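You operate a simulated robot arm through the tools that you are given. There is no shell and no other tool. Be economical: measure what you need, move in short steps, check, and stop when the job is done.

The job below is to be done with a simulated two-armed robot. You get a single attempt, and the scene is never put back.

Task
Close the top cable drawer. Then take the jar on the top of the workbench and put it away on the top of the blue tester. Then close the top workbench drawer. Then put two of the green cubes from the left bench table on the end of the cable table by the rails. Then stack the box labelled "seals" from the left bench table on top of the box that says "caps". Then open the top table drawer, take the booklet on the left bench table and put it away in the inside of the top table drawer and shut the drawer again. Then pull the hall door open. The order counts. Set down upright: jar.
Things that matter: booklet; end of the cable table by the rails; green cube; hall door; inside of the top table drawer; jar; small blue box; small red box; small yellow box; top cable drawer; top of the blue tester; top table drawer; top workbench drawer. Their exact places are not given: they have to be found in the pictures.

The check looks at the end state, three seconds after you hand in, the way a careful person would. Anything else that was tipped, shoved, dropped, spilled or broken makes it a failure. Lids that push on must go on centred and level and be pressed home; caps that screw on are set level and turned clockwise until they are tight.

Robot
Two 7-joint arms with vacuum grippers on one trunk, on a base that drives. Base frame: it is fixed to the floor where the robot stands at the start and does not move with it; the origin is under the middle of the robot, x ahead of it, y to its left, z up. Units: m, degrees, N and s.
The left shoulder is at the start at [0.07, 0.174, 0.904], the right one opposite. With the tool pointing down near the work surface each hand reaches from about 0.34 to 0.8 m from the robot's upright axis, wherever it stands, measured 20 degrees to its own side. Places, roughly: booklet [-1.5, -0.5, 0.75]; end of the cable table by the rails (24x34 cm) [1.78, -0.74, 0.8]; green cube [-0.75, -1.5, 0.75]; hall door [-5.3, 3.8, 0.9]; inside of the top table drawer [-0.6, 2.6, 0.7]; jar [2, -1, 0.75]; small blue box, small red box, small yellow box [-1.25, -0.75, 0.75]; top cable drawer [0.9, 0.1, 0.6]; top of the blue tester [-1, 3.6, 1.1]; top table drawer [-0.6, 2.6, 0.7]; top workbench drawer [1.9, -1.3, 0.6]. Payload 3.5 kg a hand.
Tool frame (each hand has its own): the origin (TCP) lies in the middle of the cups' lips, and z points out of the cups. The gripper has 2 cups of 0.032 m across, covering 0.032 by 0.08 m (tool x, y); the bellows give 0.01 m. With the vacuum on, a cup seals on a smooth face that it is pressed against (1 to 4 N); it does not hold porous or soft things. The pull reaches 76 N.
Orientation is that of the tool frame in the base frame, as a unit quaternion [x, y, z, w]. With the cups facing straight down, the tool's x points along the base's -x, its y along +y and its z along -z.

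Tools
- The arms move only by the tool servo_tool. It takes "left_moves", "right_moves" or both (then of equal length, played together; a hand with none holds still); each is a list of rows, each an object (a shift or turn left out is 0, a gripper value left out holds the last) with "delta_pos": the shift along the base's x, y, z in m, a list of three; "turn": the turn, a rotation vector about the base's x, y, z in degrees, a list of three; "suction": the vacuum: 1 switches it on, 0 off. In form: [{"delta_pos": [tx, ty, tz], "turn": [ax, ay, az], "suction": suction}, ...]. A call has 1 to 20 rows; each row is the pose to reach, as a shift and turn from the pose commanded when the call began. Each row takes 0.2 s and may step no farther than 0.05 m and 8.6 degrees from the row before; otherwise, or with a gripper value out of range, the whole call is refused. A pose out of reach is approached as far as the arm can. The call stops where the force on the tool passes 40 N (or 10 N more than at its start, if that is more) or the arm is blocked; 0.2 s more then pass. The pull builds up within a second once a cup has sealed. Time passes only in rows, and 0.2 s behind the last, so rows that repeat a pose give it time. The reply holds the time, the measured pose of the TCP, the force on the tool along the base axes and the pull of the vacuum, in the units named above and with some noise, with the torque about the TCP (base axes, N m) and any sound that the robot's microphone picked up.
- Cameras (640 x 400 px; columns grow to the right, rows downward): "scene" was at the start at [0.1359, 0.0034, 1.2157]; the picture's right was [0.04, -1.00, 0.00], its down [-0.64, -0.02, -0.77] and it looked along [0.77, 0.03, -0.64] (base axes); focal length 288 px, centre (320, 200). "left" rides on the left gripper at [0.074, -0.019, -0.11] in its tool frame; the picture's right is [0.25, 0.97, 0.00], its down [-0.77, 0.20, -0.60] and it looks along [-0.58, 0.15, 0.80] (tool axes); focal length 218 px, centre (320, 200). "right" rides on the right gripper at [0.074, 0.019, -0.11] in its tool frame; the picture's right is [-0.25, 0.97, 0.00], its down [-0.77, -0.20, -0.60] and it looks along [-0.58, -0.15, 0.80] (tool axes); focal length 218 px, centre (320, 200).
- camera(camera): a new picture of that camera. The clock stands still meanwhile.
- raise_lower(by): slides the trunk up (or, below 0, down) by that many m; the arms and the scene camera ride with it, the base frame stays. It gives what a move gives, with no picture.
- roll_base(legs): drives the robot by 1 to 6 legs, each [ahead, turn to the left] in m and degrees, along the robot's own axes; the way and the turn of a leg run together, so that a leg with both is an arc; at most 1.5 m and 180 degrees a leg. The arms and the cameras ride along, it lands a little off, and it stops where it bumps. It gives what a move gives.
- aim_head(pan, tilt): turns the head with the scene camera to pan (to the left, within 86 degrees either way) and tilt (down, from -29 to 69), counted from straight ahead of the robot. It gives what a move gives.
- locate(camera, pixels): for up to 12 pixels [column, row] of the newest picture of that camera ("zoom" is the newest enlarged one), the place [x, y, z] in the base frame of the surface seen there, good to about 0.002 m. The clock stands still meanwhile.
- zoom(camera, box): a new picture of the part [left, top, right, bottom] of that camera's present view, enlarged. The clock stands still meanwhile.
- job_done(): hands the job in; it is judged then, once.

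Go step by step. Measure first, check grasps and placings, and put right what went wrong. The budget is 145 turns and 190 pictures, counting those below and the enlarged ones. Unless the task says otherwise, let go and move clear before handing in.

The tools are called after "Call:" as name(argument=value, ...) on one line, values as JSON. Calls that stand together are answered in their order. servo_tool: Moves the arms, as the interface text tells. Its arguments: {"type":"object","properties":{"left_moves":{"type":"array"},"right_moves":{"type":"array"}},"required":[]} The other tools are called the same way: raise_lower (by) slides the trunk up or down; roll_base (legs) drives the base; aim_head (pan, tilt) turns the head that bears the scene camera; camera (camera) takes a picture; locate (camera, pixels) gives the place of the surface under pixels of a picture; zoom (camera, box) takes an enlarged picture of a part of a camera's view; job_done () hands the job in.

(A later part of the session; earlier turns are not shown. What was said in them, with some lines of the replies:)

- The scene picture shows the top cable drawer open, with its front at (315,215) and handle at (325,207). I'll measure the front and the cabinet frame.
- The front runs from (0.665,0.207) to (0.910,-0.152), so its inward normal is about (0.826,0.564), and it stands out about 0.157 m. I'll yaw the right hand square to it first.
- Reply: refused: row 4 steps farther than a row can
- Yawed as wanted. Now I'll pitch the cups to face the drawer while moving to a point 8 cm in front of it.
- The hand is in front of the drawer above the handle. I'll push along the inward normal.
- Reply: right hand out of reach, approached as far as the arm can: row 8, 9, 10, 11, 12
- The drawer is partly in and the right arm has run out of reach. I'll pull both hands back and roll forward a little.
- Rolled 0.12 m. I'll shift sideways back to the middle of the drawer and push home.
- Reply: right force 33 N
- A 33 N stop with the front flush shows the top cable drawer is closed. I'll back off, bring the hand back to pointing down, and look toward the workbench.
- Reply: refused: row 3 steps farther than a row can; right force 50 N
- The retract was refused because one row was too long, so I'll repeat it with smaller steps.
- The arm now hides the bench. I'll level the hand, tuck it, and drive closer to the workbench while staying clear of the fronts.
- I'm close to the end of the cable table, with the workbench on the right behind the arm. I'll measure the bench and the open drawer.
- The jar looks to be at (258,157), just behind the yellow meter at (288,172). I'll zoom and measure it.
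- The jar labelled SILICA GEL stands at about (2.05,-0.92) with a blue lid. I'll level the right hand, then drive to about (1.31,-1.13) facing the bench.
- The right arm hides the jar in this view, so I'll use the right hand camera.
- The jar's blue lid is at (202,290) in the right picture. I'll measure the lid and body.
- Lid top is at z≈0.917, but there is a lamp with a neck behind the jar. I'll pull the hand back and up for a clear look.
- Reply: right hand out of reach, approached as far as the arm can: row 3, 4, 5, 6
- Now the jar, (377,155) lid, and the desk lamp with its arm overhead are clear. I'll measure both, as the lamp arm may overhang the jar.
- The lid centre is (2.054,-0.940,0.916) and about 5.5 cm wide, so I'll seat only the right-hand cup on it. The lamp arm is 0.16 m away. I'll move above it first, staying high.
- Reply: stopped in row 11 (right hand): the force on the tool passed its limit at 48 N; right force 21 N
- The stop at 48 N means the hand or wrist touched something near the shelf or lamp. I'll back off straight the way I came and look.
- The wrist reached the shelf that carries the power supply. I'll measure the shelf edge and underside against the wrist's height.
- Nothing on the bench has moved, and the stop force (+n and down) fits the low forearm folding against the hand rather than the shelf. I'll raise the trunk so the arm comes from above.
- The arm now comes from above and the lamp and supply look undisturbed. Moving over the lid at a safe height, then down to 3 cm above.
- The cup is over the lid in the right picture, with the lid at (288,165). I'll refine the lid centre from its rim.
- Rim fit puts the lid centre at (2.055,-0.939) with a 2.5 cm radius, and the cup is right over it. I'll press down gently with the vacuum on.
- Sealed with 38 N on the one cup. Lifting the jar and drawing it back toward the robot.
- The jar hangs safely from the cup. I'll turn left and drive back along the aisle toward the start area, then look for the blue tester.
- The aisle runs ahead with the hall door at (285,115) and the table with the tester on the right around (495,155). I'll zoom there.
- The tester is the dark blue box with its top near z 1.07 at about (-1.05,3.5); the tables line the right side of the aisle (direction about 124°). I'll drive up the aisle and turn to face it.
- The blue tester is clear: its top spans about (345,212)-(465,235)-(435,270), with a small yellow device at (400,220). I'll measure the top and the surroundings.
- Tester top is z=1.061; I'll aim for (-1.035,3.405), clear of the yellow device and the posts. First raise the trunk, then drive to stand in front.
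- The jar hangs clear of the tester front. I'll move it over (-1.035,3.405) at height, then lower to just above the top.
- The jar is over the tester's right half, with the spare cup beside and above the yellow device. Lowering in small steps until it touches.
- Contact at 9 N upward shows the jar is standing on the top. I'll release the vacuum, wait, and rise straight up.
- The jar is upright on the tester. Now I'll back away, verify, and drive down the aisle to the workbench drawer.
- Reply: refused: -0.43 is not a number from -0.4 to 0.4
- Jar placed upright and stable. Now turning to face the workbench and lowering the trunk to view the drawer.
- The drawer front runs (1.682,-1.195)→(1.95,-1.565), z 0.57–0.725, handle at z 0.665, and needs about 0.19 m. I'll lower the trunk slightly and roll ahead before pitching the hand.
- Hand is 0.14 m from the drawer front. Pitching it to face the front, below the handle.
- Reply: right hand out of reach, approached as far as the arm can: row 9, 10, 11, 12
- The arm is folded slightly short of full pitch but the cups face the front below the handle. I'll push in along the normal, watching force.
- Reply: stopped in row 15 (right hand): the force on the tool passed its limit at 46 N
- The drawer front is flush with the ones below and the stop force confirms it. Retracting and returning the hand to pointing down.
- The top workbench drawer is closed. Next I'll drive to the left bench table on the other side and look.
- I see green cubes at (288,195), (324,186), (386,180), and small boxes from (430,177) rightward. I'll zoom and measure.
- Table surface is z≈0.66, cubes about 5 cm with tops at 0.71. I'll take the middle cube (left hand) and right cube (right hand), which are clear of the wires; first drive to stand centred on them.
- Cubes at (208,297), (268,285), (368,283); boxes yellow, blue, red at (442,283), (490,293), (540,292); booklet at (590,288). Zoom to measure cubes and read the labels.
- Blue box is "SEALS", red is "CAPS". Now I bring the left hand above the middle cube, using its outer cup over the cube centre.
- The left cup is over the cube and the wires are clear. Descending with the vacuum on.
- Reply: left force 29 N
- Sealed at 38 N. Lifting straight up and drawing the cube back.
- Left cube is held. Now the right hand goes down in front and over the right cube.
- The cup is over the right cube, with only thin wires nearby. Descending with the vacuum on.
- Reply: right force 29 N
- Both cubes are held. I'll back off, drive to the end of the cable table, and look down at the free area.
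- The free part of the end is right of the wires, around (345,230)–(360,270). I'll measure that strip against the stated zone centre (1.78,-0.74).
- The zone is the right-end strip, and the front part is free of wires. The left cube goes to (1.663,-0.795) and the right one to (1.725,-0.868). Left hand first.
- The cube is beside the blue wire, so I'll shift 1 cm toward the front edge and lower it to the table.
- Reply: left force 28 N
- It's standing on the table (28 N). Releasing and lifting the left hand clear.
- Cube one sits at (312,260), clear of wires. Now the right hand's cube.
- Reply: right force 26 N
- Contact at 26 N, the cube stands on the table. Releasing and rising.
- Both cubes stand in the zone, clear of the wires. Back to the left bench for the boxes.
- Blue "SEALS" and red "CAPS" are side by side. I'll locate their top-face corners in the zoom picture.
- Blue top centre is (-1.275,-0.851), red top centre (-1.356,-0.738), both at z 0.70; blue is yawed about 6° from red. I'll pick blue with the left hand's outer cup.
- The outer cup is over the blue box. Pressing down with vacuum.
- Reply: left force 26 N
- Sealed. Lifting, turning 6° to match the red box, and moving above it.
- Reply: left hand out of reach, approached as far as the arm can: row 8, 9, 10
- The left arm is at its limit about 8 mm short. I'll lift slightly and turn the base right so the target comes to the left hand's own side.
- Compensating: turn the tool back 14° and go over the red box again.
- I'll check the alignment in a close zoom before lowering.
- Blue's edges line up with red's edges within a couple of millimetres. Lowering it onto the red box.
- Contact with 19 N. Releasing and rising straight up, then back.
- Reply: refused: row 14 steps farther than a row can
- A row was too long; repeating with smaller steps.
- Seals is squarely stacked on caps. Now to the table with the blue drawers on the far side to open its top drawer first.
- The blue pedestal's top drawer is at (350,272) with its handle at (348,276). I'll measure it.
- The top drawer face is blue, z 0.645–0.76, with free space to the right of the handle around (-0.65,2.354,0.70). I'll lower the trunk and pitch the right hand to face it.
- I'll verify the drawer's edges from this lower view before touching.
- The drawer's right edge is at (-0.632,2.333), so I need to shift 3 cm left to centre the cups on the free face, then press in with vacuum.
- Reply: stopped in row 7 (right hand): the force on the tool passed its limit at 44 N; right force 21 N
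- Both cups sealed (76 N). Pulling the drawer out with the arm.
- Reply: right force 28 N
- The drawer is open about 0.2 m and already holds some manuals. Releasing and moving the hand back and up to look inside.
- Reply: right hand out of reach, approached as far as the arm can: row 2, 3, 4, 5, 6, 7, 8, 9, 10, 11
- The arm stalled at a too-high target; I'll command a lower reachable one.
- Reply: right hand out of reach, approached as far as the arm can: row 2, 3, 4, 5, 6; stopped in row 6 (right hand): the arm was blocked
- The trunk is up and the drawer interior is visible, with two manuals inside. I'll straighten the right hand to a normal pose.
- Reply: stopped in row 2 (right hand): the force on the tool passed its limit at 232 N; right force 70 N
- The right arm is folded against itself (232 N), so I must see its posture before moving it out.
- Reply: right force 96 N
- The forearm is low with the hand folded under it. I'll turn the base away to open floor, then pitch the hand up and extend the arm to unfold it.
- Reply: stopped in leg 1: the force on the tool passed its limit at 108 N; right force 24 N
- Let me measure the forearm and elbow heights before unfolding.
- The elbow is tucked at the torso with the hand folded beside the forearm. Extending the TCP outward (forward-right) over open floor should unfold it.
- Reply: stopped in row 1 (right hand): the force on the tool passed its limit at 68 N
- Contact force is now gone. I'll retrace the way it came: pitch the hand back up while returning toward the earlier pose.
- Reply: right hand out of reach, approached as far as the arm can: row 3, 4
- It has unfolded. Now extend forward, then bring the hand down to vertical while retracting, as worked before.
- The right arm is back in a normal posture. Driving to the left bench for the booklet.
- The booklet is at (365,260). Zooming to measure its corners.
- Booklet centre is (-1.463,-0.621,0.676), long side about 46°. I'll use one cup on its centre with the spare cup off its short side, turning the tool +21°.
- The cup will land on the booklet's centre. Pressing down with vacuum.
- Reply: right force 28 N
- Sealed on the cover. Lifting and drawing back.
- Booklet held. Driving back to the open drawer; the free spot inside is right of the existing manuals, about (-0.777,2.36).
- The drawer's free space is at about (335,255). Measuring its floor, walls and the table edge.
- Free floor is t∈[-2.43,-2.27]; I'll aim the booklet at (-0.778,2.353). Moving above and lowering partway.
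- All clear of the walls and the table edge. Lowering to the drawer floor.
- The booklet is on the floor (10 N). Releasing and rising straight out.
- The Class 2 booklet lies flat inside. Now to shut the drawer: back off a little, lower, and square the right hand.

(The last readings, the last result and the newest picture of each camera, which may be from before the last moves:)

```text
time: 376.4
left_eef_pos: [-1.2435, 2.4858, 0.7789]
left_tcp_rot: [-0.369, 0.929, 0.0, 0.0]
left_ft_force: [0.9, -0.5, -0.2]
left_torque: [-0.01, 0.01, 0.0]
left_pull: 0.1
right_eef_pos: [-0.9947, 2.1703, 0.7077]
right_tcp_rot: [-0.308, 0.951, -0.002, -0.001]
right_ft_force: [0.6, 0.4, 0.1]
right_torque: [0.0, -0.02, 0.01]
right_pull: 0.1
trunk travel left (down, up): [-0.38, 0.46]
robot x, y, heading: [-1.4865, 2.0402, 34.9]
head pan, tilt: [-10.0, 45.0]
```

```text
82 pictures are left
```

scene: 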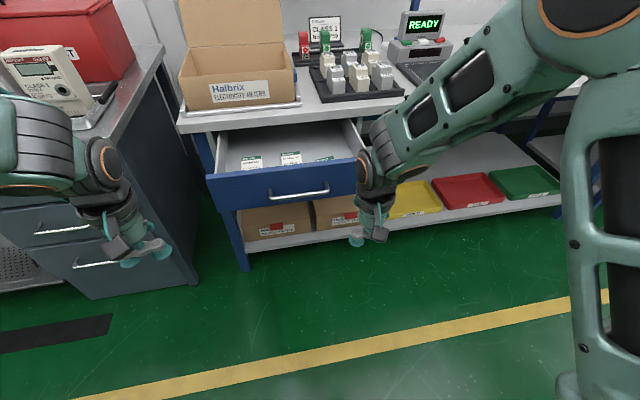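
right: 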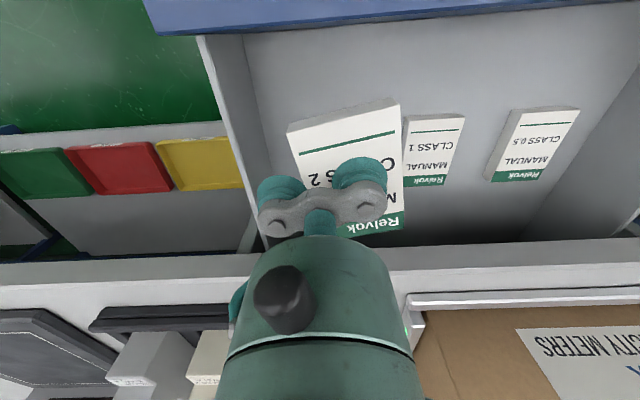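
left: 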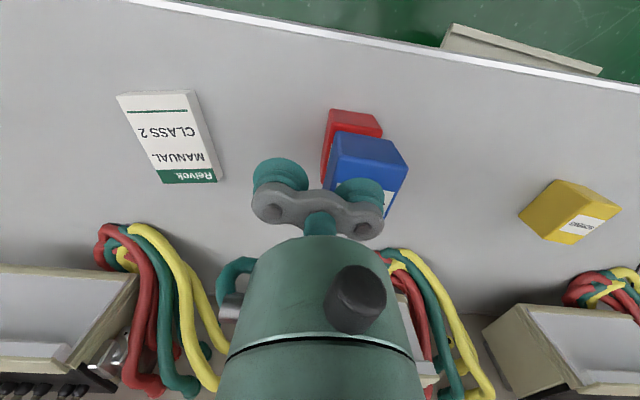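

The hand is 0.19 m from the drawer front. Pitching it to face the free part right of the handle.

Call:
servo_tool(right_moves=[{"delta_pos": [0.0098, 0.0046, 0], "turn": [4.82, -6.61, 0]}, {"delta_pos": [0.0195, 0.0093, 0], "turn": [9.64, -13.22, 0]}, {"delta_pos": [0.0293, 0.0139, 0], "turn": [14.46, -19.83, 0]}, {"delta_pos": [0.0391, 0.0186, 0], "turn": [19.27, -26.44, 0]}, {"delta_pos": [0.0489, 0.0232, 0], "turn": [24.09, -33.05, 0]}, {"delta_pos": [0.0586, 0.0279, 0], "turn": [28.91, -39.65, 0]}, {"delta_pos": [0.0684, 0.0325, 0], "turn": [33.73, -46.26, 0]}, {"delta_pos": [0.0782, 0.0372, 0], "turn": [38.55, -52.87, 0]}, {"delta_pos": [0.088, 0.0418, 0], "turn": [43.36, -59.48, 0]}, {"delta_pos": [0.0977, 0.0465, 0], "turn": [48.18, -66.09, 0]}, {"delta_pos": [0.1075, 0.0511, -0.005], "turn": [53, -72.7, 0]}, {"delta_pos": [0.1075, 0.0511, -0.005], "turn": [53, -72.7, 0]}])

Call:
camera(camera="scene")

```text
time: 378.9
left_eef_pos: [-1.2438, 2.4869, 0.7794]
left_tcp_rot: [-0.37, 0.929, 0.0, 0.0]
left_ft_force: [-0.4, -0.4, -0.1]
left_torque: [0.02, 0.02, -0.01]
left_pull: 0.0
right_eef_pos: [-0.8721, 2.2337, 0.7149]
right_tcp_rot: [-0.228, 0.706, 0.207, 0.638]
right_ft_force: [0.6, 0.1, -0.5]
right_torque: [0.01, -0.04, 0.03]
right_pull: 0.1
right hand out of reach, approached as far as the arm can: row 10, 11, 12
trunk travel left (down, up): [-0.38, 0.46]
robot x, y, heading: [-1.4806, 2.0453, 35.2]
head pan, tilt: [-10.0, 45.0]
```

```text
81 pictures are left
```

scene: 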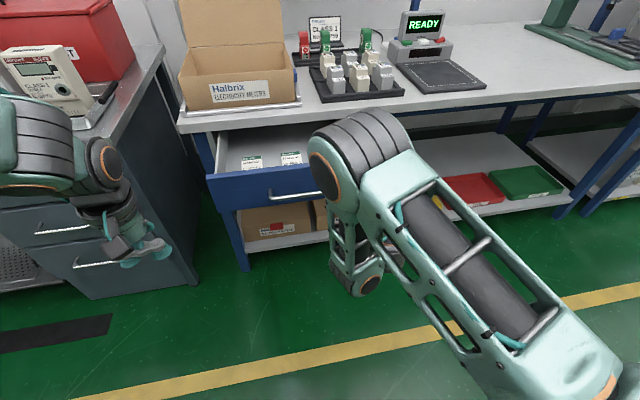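

Nearly square to the front. Pushing it home along the normal.

Call:
servo_tool(right_moves=[{"delta_pos": [0.0162, 0.0118, 0]}, {"delta_pos": [0.0323, 0.0236, 0]}, {"delta_pos": [0.0485, 0.0353, 0]}, {"delta_pos": [0.0646, 0.0471, 0]}, {"delta_pos": [0.0808, 0.0589, 0]}, {"delta_pos": [0.097, 0.0707, 0]}, {"delta_pos": [0.1131, 0.0825, 0]}, {"delta_pos": [0.1293, 0.0942, 0]}, {"delta_pos": [0.1454, 0.106, 0]}, {"delta_pos": [0.1616, 0.1178, 0]}, {"delta_pos": [0.1778, 0.1296, 0]}, {"delta_pos": [0.1858, 0.1355, 0]}, {"delta_pos": [0.1939, 0.1414, 0]}, {"delta_pos": [0.202, 0.1473, 0]}, {"delta_pos": [0.21, 0.1531, 0]}, {"delta_pos": [0.2181, 0.159, 0]}, {"delta_pos": [0.225, 0.164, 0]}])

Call:
camera(camera="scene")

```text
time: 382.2
left_eef_pos: [-1.2448, 2.4856, 0.7804]
left_tcp_rot: [-0.369, 0.929, 0.0, 0.001]
left_ft_force: [0.4, 0.0, 0.1]
left_torque: [0.02, 0.02, -0.01]
left_pull: 0.1
right_eef_pos: [-0.6619, 2.3869, 0.7145]
right_tcp_rot: [-0.229, 0.707, 0.208, 0.636]
right_ft_force: [-15.6, -9.0, 3.6]
right_torque: [0.09, 0.12, -0.09]
right_pull: 0.0
trunk travel left (down, up): [-0.38, 0.46]
robot x, y, heading: [-1.4862, 2.04, 34.9]
head pan, tilt: [-10.0, 45.0]
stopped in row 16 (right hand): the force on the tool passed its limit at 49 N (the readings are from after the stop); the commanded pose is now the measured one
```

```text
80 pictures are left
```

scene: 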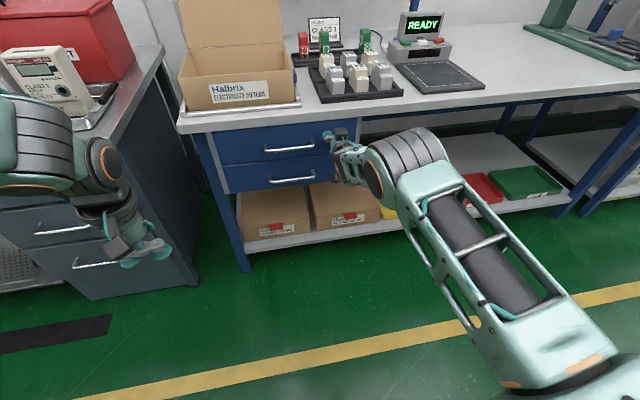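

The drawer is shut flush. Retracting and unpitching as before.

Call:
servo_tool(right_moves=[{"delta_pos": [-0.035, -0.025, 0]}, {"delta_pos": [-0.07, -0.05, 0]}, {"delta_pos": [-0.1, -0.072, 0.01], "turn": [-4.95, 6.79, 0]}, {"delta_pos": [-0.12, -0.087, 0.03], "turn": [-9.9, 13.58, 0]}, {"delta_pos": [-0.14, -0.101, 0.05], "turn": [-14.85, 20.37, 0]}, {"delta_pos": [-0.16, -0.116, 0.08], "turn": [-19.8, 27.16, 0]}, {"delta_pos": [-0.18, -0.13, 0.11], "turn": [-24.75, 33.95, 0]}, {"delta_pos": [-0.2, -0.145, 0.13], "turn": [-29.7, 40.74, 0]}, {"delta_pos": [-0.22, -0.16, 0.15], "turn": [-34.65, 47.53, 0]}, {"delta_pos": [-0.24, -0.174, 0.17], "turn": [-39.6, 54.32, 0]}, {"delta_pos": [-0.26, -0.189, 0.19], "turn": [-44.55, 61.11, 0]}, {"delta_pos": [-0.28, -0.203, 0.2], "turn": [-49.5, 67.9, 0]}, {"delta_pos": [-0.28, -0.203, 0.2], "turn": [-49.5, 67.9, 0]}])

Call:
raise_lower(by=0.15)

Call:
camera(camera="scene")

```text
time: 385.0
left_eef_pos: [-1.2442, 2.4861, 0.7789]
left_tcp_rot: [-0.369, 0.929, 0.001, 0.0]
left_ft_force: [-0.3, 0.0, 0.3]
left_torque: [-0.03, -0.01, -0.01]
left_pull: 0.0
right_eef_pos: [-0.9413, 2.1839, 0.9133]
right_tcp_rot: [-0.308, 0.951, -0.001, -0.001]
right_ft_force: [-0.3, 0.1, -0.3]
right_torque: [0.01, -0.02, 0.0]
right_pull: 0.0
trunk travel left (down, up): [-0.38, 0.46]
robot x, y, heading: [-1.4849, 2.0401, 34.7]
head pan, tilt: [-10.0, 45.0]
```

```text
time: 386.8
left_eef_pos: [-1.2438, 2.4858, 0.9286]
left_tcp_rot: [-0.368, 0.93, 0.0, -0.001]
left_ft_force: [-0.1, 0.1, 0.2]
left_torque: [-0.02, 0.01, 0.0]
left_pull: 0.0
right_eef_pos: [-0.941, 2.1856, 1.0621]
right_tcp_rot: [-0.309, 0.951, -0.001, 0.0]
right_ft_force: [-0.7, 0.3, -1.1]
right_torque: [0.01, 0.01, -0.02]
right_pull: 0.0
trunk travel left (down, up): [-0.53, 0.31]
robot x, y, heading: [-1.4838, 2.042, 35.0]
head pan, tilt: [-10.0, 45.0]
```

```text
79 pictures are left
```

scene: 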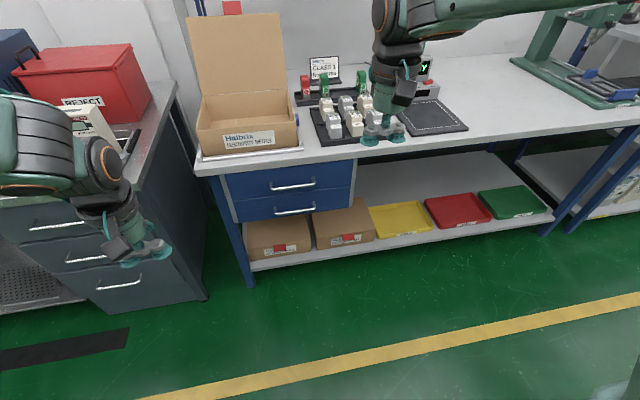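

All drawers closed. Now to the hall door: driving up the aisle past the rack end, then looking.

Call:
roll_base(legs=[[0, 102], [1.07, 0], [1.06, 0], [0, 18]])

Call:
aim_head(pan=0, tilt=15)

Call:
camera(camera="scene")

```text
time: 402.7
left_eef_pos: [-3.5446, 3.4931, 0.929]
left_tcp_rot: [0.989, -0.146, -0.001, 0.001]
left_ft_force: [-1.0, -0.9, -0.4]
left_torque: [-0.01, 0.03, 0.0]
left_pull: 0.1
right_eef_pos: [-3.434, 3.9054, 1.0623]
right_tcp_rot: [0.978, -0.21, 0.001, 0.0]
right_ft_force: [0.1, 0.4, 0.6]
right_torque: [0.01, -0.03, -0.01]
right_pull: 0.0
trunk travel left (down, up): [-0.53, 0.31]
robot x, y, heading: [-3.0373, 3.5027, 154.8]
head pan, tilt: [-10.0, 45.0]
```

```text
time: 403.6
left_eef_pos: [-3.5454, 3.4933, 0.9297]
left_tcp_rot: [0.989, -0.147, 0.0, 0.001]
left_ft_force: [0.3, -0.2, 0.0]
left_torque: [0.02, 0.01, -0.01]
left_pull: 0.1
right_eef_pos: [-3.4346, 3.9058, 1.0616]
right_tcp_rot: [0.978, -0.211, 0.001, -0.001]
right_ft_force: [-0.3, -0.1, -0.5]
right_torque: [0.03, -0.02, 0.03]
right_pull: 0.1
trunk travel left (down, up): [-0.53, 0.31]
robot x, y, heading: [-3.0401, 3.5045, 154.8]
head pan, tilt: [0.0, 15.0]
```

```text
78 pictures are left
```

scene: 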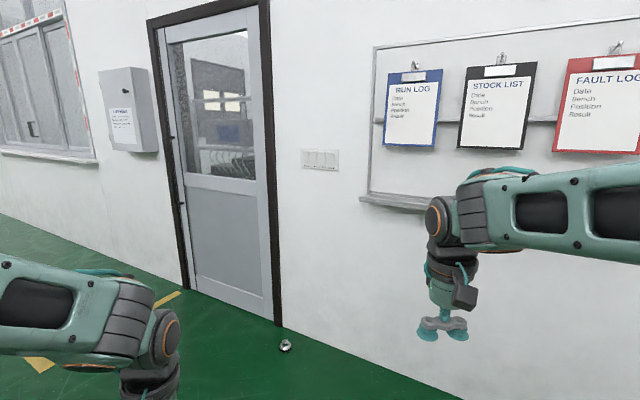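

The door is at (225,170), hinge marks on the left edge; something small at (285,347) on the floor. I'll zoom to find the handle.

Call:
zoom(camera="scene", box=[140, 10, 340, 210])

Call:
zoom(camera="scene", box=[160, 160, 340, 370])

Call:
locate(camera="scene", pixels=[[190, 100], [182, 205], [265, 150], [230, 240], [285, 346], [272, 200], [170, 110], [262, 240], [190, 240], [258, 60], [300, 200], [285, 290]])

```text
2.00 times, centred on (240, 110) of scene
```

zoom: 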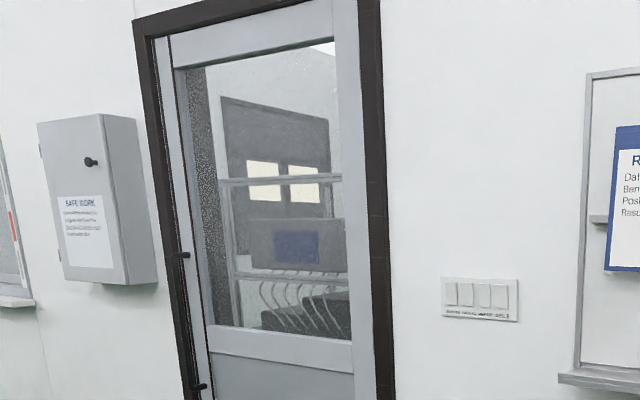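

```text
1.90 times, centred on (250, 265) of scene
```

zoom: 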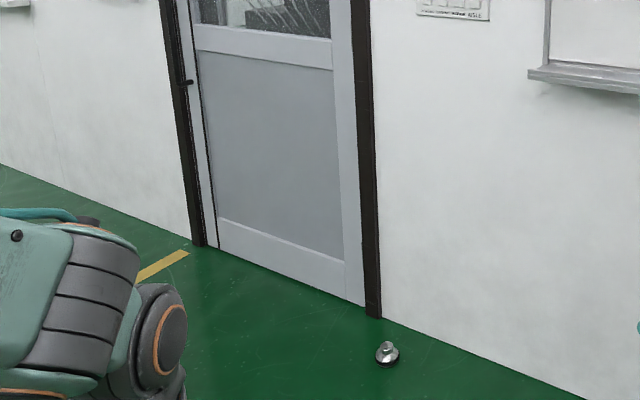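

```text
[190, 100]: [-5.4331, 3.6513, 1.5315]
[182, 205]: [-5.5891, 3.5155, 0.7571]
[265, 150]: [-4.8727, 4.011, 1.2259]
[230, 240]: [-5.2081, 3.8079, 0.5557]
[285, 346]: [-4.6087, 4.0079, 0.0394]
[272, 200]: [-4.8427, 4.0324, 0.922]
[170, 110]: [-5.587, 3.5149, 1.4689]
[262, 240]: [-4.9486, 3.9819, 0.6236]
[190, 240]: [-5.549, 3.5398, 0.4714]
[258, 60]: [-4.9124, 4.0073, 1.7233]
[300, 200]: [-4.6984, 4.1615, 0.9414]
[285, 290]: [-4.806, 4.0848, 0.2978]
```

The door's left (free) edge has two dark stubs of a pull at px (171,137) and (179,203); hinges look to be on the right. I'll move closer for a proper look.

Call:
roll_base(legs=[[0, 48], [1.3, 0], [0, -65]])

Call:
camera(camera="scene")

```text
time: 415.2
left_eef_pos: [-4.7322, 3.1276, 0.9295]
left_tcp_rot: [0.957, -0.29, 0.0, 0.001]
left_ft_force: [0.6, 0.0, 0.5]
left_torque: [0.02, 0.03, -0.01]
left_pull: 0.0
right_eef_pos: [-4.5071, 3.4901, 1.0624]
right_tcp_rot: [0.937, -0.35, 0.002, -0.001]
right_ft_force: [0.3, 0.3, -0.7]
right_torque: [0.0, -0.01, 0.0]
right_pull: 0.0
trunk travel left (down, up): [-0.53, 0.31]
robot x, y, heading: [-4.2452, 2.9912, 138.1]
head pan, tilt: [0.0, 15.0]
```

```text
75 pictures are left
```

scene: 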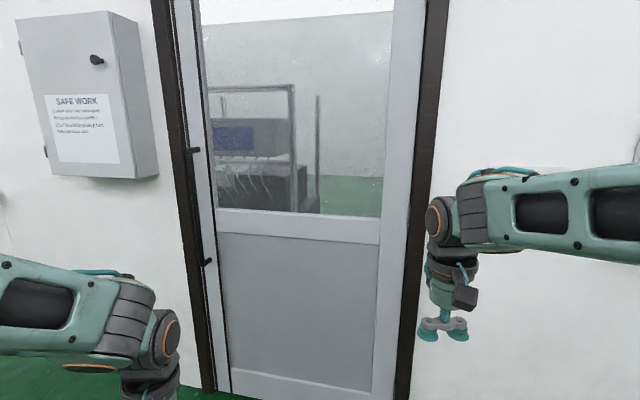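

Call:
zoom(camera="scene", box=[150, 100, 290, 300])

Call:
locate(camera="scene", pixels=[[194, 149], [207, 261], [200, 205], [210, 205], [220, 250], [300, 280], [395, 260], [220, 180], [185, 200], [415, 200], [230, 330], [207, 300]])

```text
2.00 times, centred on (220, 200) of scene
```

zoom: 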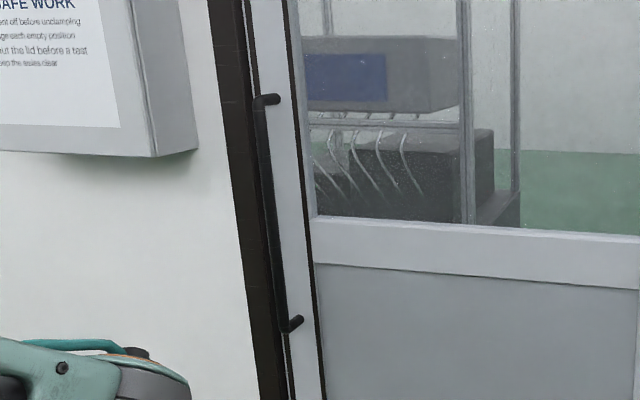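

```text
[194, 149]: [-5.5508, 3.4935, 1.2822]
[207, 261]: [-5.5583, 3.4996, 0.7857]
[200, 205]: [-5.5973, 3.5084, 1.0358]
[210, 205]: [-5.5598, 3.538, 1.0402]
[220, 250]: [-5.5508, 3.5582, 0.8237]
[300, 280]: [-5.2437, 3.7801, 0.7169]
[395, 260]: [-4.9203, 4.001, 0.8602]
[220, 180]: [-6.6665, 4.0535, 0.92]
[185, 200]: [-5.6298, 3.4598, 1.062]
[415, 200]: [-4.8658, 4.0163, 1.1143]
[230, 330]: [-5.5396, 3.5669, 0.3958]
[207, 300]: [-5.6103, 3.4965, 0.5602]
```

I'll look closer at the strip with the handle and the dark seam beside it, to be sure what moves.

Call:
zoom(camera="scene", box=[180, 220, 260, 280])

Call:
aim_head(pan=5, tilt=-10)

Call:
camera(camera="scene")

```text
6.67 times, centred on (220, 250) of scene
```

zoom: 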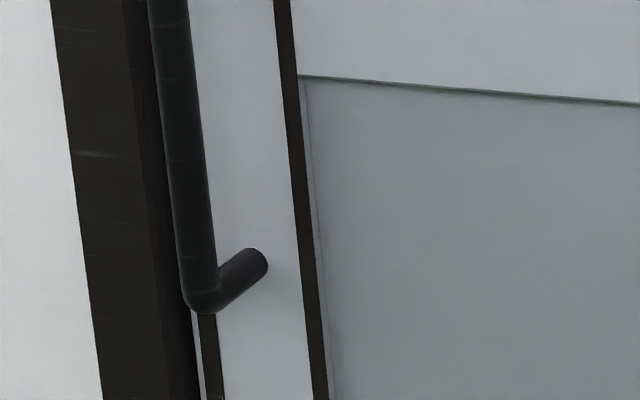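

```text
time: 416.1
left_eef_pos: [-4.7331, 3.1281, 0.9285]
left_tcp_rot: [0.957, -0.29, 0.001, -0.001]
left_ft_force: [-1.2, 0.0, -0.2]
left_torque: [-0.02, -0.01, 0.0]
left_pull: 0.0
right_eef_pos: [-4.5068, 3.4894, 1.0623]
right_tcp_rot: [0.936, -0.351, 0.001, -0.001]
right_ft_force: [-0.5, 0.3, 0.3]
right_torque: [-0.03, -0.01, 0.02]
right_pull: 0.1
trunk travel left (down, up): [-0.53, 0.31]
robot x, y, heading: [-4.2446, 2.9898, 138.0]
head pan, tilt: [5.0, -10.0]
```

```text
72 pictures are left
```

scene: 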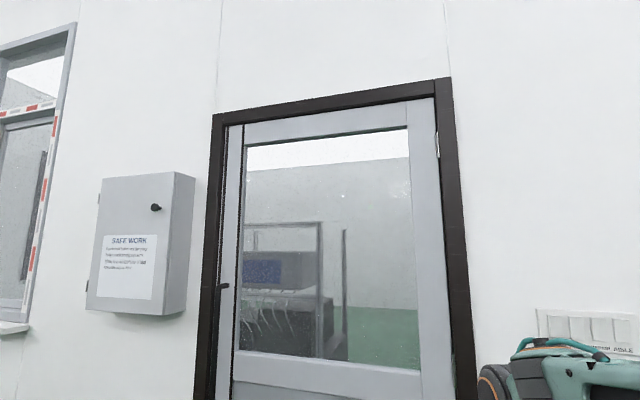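

The hinge is on the right (437,148) and the pull bar sits on the left stile. I'll hold the lower panel with suction and swing the base in an arc about the hinge; first move to the standing point.

Call:
roll_base(legs=[[0, 36.6], [0.63, 0], [0, 5.2]])

Call:
aim_head(pan=-45, tilt=30)

Call:
camera(camera="scene")

```text
time: 421.9
left_eef_pos: [-5.3205, 2.8242, 0.9285]
left_tcp_rot: [0.997, 0.073, 0.0, 0.001]
left_ft_force: [-0.1, -0.6, 0.0]
left_torque: [0.0, -0.02, 0.03]
left_pull: 0.1
right_eef_pos: [-5.3968, 3.2442, 1.0625]
right_tcp_rot: [1.0, 0.008, 0.001, -0.002]
right_ft_force: [-0.3, 0.8, 0.2]
right_torque: [-0.01, 0.01, 0.01]
right_pull: 0.0
trunk travel left (down, up): [-0.53, 0.31]
robot x, y, heading: [-4.8706, 3.0527, -180.1]
head pan, tilt: [5.0, -10.0]
```

```text
time: 423.1
left_eef_pos: [-5.3213, 2.8242, 0.9298]
left_tcp_rot: [0.997, 0.073, 0.001, 0.0]
left_ft_force: [-0.3, 0.5, 0.3]
left_torque: [0.0, -0.01, 0.02]
left_pull: 0.1
right_eef_pos: [-5.3978, 3.2445, 1.0619]
right_tcp_rot: [1.0, 0.008, 0.001, -0.001]
right_ft_force: [-0.6, 0.2, 0.2]
right_torque: [0.03, -0.02, -0.02]
right_pull: 0.0
trunk travel left (down, up): [-0.53, 0.31]
robot x, y, heading: [-4.8682, 3.052, -180.4]
head pan, tilt: [-45.0, 30.0]
```

```text
71 pictures are left
```

scene: 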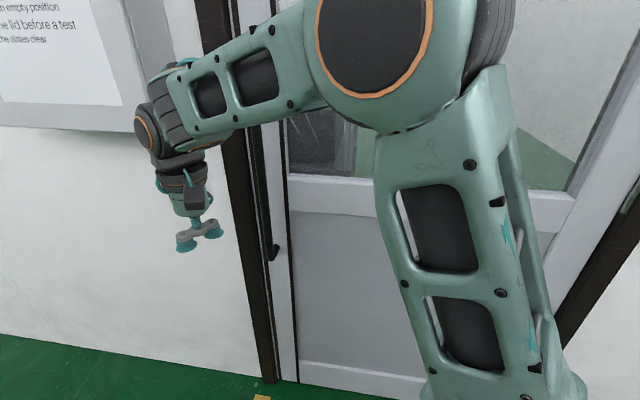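

Panel is visible at (330,260). I'll measure it, then yaw the hand toward the door and lower.

Call:
locate(camera="scene", pixels=[[330, 260], [300, 230], [300, 320], [350, 340], [283, 250], [273, 255], [330, 195], [620, 180], [600, 230], [265, 200], [640, 130], [570, 210]])

Call:
servo_tool(right_moves=[{"delta_pos": [0, 0.012, -0.03], "turn": [0, 0, -8]}, {"delta_pos": [0, 0.025, -0.06], "turn": [0, 0, -16]}, {"delta_pos": [0, 0.037, -0.09], "turn": [0, 0, -24]}, {"delta_pos": [0, 0.05, -0.12], "turn": [0, 0, -32]}, {"delta_pos": [0, 0.062, -0.15], "turn": [0, 0, -40]}, {"delta_pos": [0, 0.075, -0.18], "turn": [0, 0, -48]}, {"delta_pos": [0, 0.09, -0.21], "turn": [0, 0, -56]}, {"delta_pos": [0, 0.09, -0.21], "turn": [0, 0, -56]}])

```text
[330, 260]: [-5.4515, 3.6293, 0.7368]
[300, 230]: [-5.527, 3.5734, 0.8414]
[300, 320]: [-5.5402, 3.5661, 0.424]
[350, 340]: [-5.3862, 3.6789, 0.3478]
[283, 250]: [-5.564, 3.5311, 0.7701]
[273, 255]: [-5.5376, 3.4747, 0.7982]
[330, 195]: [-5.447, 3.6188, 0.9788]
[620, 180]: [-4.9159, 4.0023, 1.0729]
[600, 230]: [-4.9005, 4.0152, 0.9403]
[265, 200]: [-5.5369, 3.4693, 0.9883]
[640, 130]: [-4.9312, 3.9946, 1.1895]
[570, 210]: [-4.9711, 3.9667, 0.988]
```

```text
time: 424.9
left_eef_pos: [-5.3222, 2.8241, 0.9285]
left_tcp_rot: [0.997, 0.073, 0.0, 0.001]
left_ft_force: [-0.4, 0.1, 0.3]
left_torque: [0.0, -0.01, -0.01]
left_pull: 0.0
right_eef_pos: [-5.3962, 3.3341, 0.853]
right_tcp_rot: [0.887, -0.463, 0.001, 0.0]
right_ft_force: [0.8, 0.8, 0.7]
right_torque: [0.04, 0.0, 0.02]
right_pull: 0.1
trunk travel left (down, up): [-0.53, 0.31]
robot x, y, heading: [-4.8701, 3.0482, -179.9]
head pan, tilt: [-45.0, 30.0]
```

Now pitch the cups to face the panel, moving to 9 cm in front of (-5.42,3.652,0.72).

Call:
servo_tool(right_moves=[{"delta_pos": [0.0025, 0.022, -0.012], "turn": [6.72, 4.67, 0]}, {"delta_pos": [0.005, 0.044, -0.024], "turn": [13.44, 9.34, 0]}, {"delta_pos": [0.0074, 0.0665, -0.036], "turn": [20.16, 14.01, 0]}, {"delta_pos": [0.01, 0.0887, -0.048], "turn": [26.87, 18.69, 0]}, {"delta_pos": [0.0123, 0.111, -0.06], "turn": [33.59, 23.36, 0]}, {"delta_pos": [0.0147, 0.133, -0.0725], "turn": [40.3, 28.04, 0]}, {"delta_pos": [0.0172, 0.155, -0.085], "turn": [47.03, 32.7, 0]}, {"delta_pos": [0.0196, 0.1775, -0.097], "turn": [53.75, 37.4, 0]}, {"delta_pos": [0.022, 0.2, -0.109], "turn": [60.46, 42.05, 0]}, {"delta_pos": [0.0245, 0.222, -0.121], "turn": [67.18, 46.7, 0]}, {"delta_pos": [0.027, 0.244, -0.133], "turn": [73.9, 51.4, 0]}, {"delta_pos": [0.027, 0.244, -0.133], "turn": [73.9, 51.4, 0]}])

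Call:
camera(camera="scene")

```text
time: 427.5
left_eef_pos: [-5.3212, 2.8226, 0.9284]
left_tcp_rot: [0.997, 0.073, 0.0, -0.001]
left_ft_force: [0.6, -0.1, -0.7]
left_torque: [-0.01, -0.03, -0.01]
left_pull: 0.1
right_eef_pos: [-5.3709, 3.5773, 0.7193]
right_tcp_rot: [0.627, -0.327, -0.626, -0.329]
right_ft_force: [0.7, 0.1, 0.3]
right_torque: [-0.02, 0.0, -0.01]
right_pull: 0.1
trunk travel left (down, up): [-0.53, 0.31]
robot x, y, heading: [-4.8662, 3.0474, -179.7]
head pan, tilt: [-45.0, 30.0]
```

```text
70 pictures are left
```

scene: 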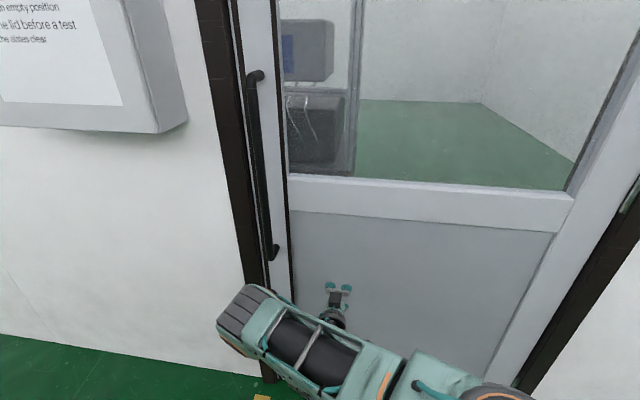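

The cups face the panel squarely. Pressing on with vacuum.

Call:
servo_tool(right_moves=[{"delta_pos": [-0.0225, 0.033, 0], "suction": 1}, {"delta_pos": [-0.0394, 0.0578, 0], "suction": 1}, {"delta_pos": [-0.0473, 0.0694, 0], "suction": 1}, {"delta_pos": [-0.0507, 0.0743, 0], "suction": 1}, {"delta_pos": [-0.053, 0.0776, 0], "suction": 1}, {"delta_pos": [-0.0541, 0.0793, 0], "suction": 1}, {"delta_pos": [-0.0541, 0.0793, 0], "suction": 1}, {"delta_pos": [-0.0541, 0.0793, 0], "suction": 1}, {"delta_pos": [-0.0541, 0.0793, 0], "suction": 1}])

```text
time: 428.8
left_eef_pos: [-5.321, 2.8231, 0.9301]
left_tcp_rot: [0.997, 0.073, -0.001, -0.001]
left_ft_force: [0.6, 0.0, -0.2]
left_torque: [-0.01, 0.01, 0.03]
left_pull: 0.0
right_eef_pos: [-5.4215, 3.6527, 0.72]
right_tcp_rot: [0.628, -0.329, -0.624, -0.329]
right_ft_force: [9.1, -10.7, 8.1]
right_torque: [-0.05, 0.61, -0.4]
right_pull: 75.5
trunk travel left (down, up): [-0.53, 0.31]
robot x, y, heading: [-4.8673, 3.0461, -179.8]
head pan, tilt: [-45.0, 30.0]
stopped in row 6 (right hand): the force on the tool passed its limit at 44 N (the readings are from after the stop); the commanded pose is now the measured one
```

Both cups hold (75 N). I'll crack the door open a few degrees with the arm along the hinge arc.

Call:
servo_tool(right_moves=[{"delta_pos": [0.0065, -0.0094, 0], "turn": [0, 0, 1]}, {"delta_pos": [0.0131, -0.0187, 0], "turn": [0, 0, 2]}, {"delta_pos": [0.02, -0.0278, 0], "turn": [0, 0, 3]}, {"delta_pos": [0.0269, -0.0369, 0], "turn": [0, 0, 4]}, {"delta_pos": [0.0341, -0.0458, 0], "turn": [0, 0, 5]}, {"delta_pos": [0.0414, -0.0546, 0], "turn": [0, 0, 6]}, {"delta_pos": [0.0489, -0.0632, 0], "turn": [0, 0, 7]}, {"delta_pos": [0.0564, -0.0718, 0], "turn": [0, 0, 8]}, {"delta_pos": [0.0564, -0.0718, 0], "turn": [0, 0, 8]}])

Call:
camera(camera="scene")

```text
time: 430.8
left_eef_pos: [-5.3202, 2.8212, 0.9292]
left_tcp_rot: [0.997, 0.074, 0.0, -0.001]
left_ft_force: [0.5, 0.3, -0.1]
left_torque: [0.02, -0.01, -0.02]
left_pull: 0.1
right_eef_pos: [-5.3629, 3.5816, 0.7195]
right_tcp_rot: [0.65, -0.283, -0.645, -0.286]
right_ft_force: [-2.9, -2.9, 22.6]
right_torque: [0.18, -0.24, -0.26]
right_pull: 75.6
trunk travel left (down, up): [-0.53, 0.31]
robot x, y, heading: [-4.8667, 3.0486, -179.9]
head pan, tilt: [-45.0, 30.0]
```

```text
69 pictures are left
```

scene: 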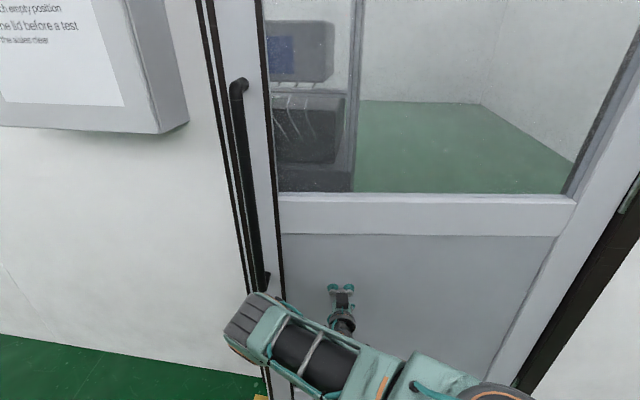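

The door follows freely with small forces. Now a test arc of the base about the hinge, 15°.

Call:
roll_base(legs=[[-0.254, 15]])

Call:
camera(camera="scene")

```text
time: 432.7
left_eef_pos: [-4.9939, 2.7475, 0.9285]
left_tcp_rot: [0.979, 0.203, 0.0, 0.0]
left_ft_force: [0.3, 0.0, -0.5]
left_torque: [0.0, 0.03, 0.03]
left_pull: 0.2
right_eef_pos: [-5.2316, 3.4713, 0.7159]
right_tcp_rot: [0.682, -0.198, -0.676, -0.197]
right_ft_force: [2.9, 4.2, -0.9]
right_torque: [-0.17, 0.24, 0.57]
right_pull: 75.6
trunk travel left (down, up): [-0.53, 0.31]
robot x, y, heading: [-4.6163, 3.0812, -165.1]
head pan, tilt: [-45.0, 30.0]
```

```text
68 pictures are left
```

scene: 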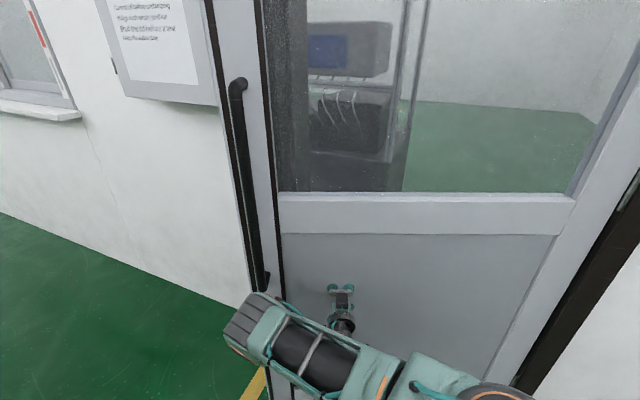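

Forces stay tiny; the door is at about 23°. Continuing the arc in three 20° legs.

Call:
roll_base(legs=[[-0.339, 20], [-0.339, 20], [-0.339, 20]])

Call:
camera(camera="scene")

```text
time: 438.5
left_eef_pos: [-3.8301, 3.2778, 0.9313]
left_tcp_rot: [0.745, 0.667, 0.0, 0.002]
left_ft_force: [0.1, -0.1, -0.5]
left_torque: [0.04, 0.02, -0.02]
left_pull: 0.0
right_eef_pos: [-4.5773, 3.4292, 0.7139]
right_tcp_rot: [0.69, 0.17, -0.683, 0.169]
right_ft_force: [-13.6, 27.3, -11.8]
right_torque: [-0.07, 0.11, 0.15]
right_pull: 75.7
trunk travel left (down, up): [-0.53, 0.31]
robot x, y, heading: [-3.9334, 3.7715, -105.5]
head pan, tilt: [-45.0, 30.0]
```

```text
67 pictures are left
```

scene: 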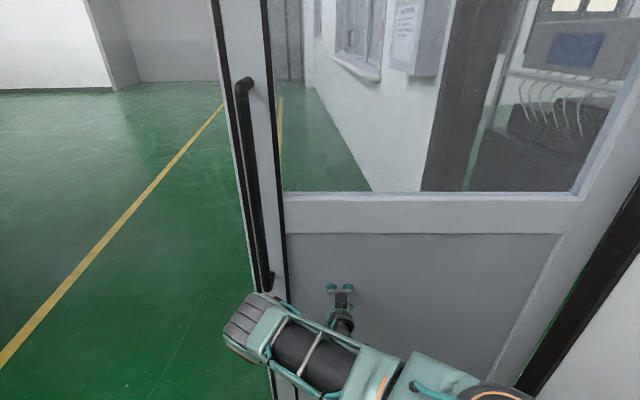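

The door stands open about 83°. Releasing and backing the hand off.

Call:
servo_tool(right_moves=[{"delta_pos": [0, 0, 0], "suction": 0}, {"delta_pos": [0, 0, 0], "suction": 0}, {"delta_pos": [0, 0, 0], "suction": 0}, {"delta_pos": [0, 0, 0], "suction": 0}, {"delta_pos": [0.007, 0.0037, 0], "suction": 0}, {"delta_pos": [0.02, 0.0106, 0], "suction": 0}, {"delta_pos": [0.045, 0.024, 0], "suction": 0}, {"delta_pos": [0.075, 0.04, 0], "suction": 0}])

Call:
camera(camera="scene")

```text
time: 440.3
left_eef_pos: [-3.8291, 3.2756, 0.9299]
left_tcp_rot: [0.745, 0.667, 0.0, 0.0]
left_ft_force: [0.9, 0.0, 0.2]
left_torque: [-0.02, 0.01, -0.01]
left_pull: 0.1
right_eef_pos: [-4.5002, 3.4666, 0.7159]
right_tcp_rot: [0.69, 0.171, -0.683, 0.167]
right_ft_force: [1.1, -0.3, 0.4]
right_torque: [0.05, 0.02, 0.02]
right_pull: 0.1
trunk travel left (down, up): [-0.53, 0.31]
robot x, y, heading: [-3.9296, 3.7732, -105.0]
head pan, tilt: [-45.0, 30.0]
```

```text
66 pictures are left
```

scene: 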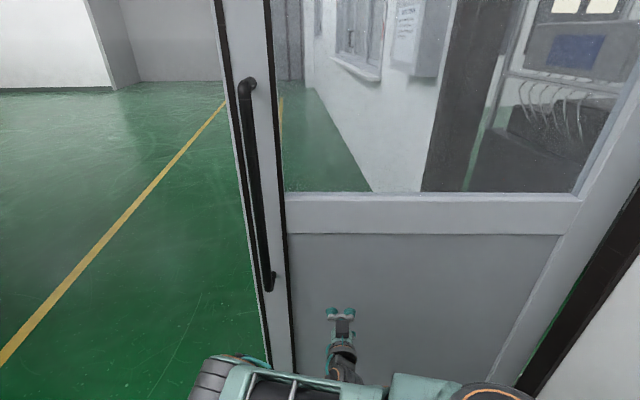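

The door stays put. I'll roll clear of it and take a last look.

Call:
roll_base(legs=[[-0.15, 0], [0, 60]])

Call:
aim_head(pan=-85, tilt=25)

Call:
camera(camera="scene")

```text
time: 444.3
left_eef_pos: [-3.4125, 3.7567, 0.9298]
left_tcp_rot: [0.312, 0.95, 0.0, 0.0]
left_ft_force: [0.2, 1.0, 0.7]
left_torque: [0.0, 0.01, 0.01]
left_pull: 0.0
right_eef_pos: [-3.9148, 3.2726, 0.7168]
right_tcp_rot: [0.513, 0.492, -0.509, 0.486]
right_ft_force: [-0.2, 0.7, 0.2]
right_torque: [0.01, 0.0, 0.02]
right_pull: 0.2
trunk travel left (down, up): [-0.53, 0.31]
robot x, y, heading: [-3.8898, 3.9197, -45.3]
head pan, tilt: [-45.0, 30.0]
```

```text
time: 445.4
left_eef_pos: [-3.4128, 3.7562, 0.929]
left_tcp_rot: [0.313, 0.95, 0.001, 0.001]
left_ft_force: [0.6, -0.4, 0.5]
left_torque: [0.01, -0.01, 0.0]
left_pull: 0.0
right_eef_pos: [-3.9147, 3.2717, 0.7153]
right_tcp_rot: [0.512, 0.493, -0.508, 0.487]
right_ft_force: [0.0, -0.2, 0.1]
right_torque: [-0.04, 0.03, 0.01]
right_pull: 0.0
trunk travel left (down, up): [-0.53, 0.31]
robot x, y, heading: [-3.8881, 3.9201, -45.2]
head pan, tilt: [-85.0, 25.0]
```

```text
65 pictures are left
```

scene: 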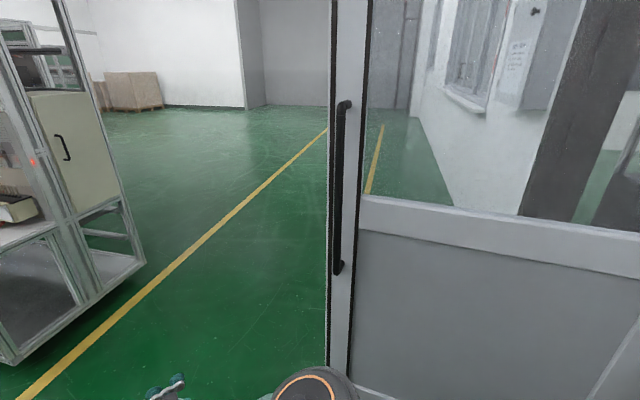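

The door stands open and still, both hands are empty and clear, and everything else was checked in place, so I'm handing in.

Call:
job_done()

```text
The job is handed in.
```

I completed all seven steps in order and handed in; the result has not come back yet.

- **Drawers:** the top cable drawer and the top workbench drawer are both pushed home.
- **Jar:** it stands upright on top of the blue tester.
- **Cubes:** two green cubes are on the end of the cable table by the rails. One sits only about 6 mm inside the front edge of the zone as I estimated it.
- **Boxes:** the blue "seals" box is stacked on the red "caps" box.
- **Booklet:** it lies flat inside the top table drawer, and that drawer is shut again.
- **Hall door:** it stands open at about 83° and stayed there after I let go.

Two arm stops came close to other things. At the workbench the right arm stopped at 48 N near the shelf, and it later folded against itself beside the table drawer (232 N). Nothing near either spot looked moved in the pictures afterwards.
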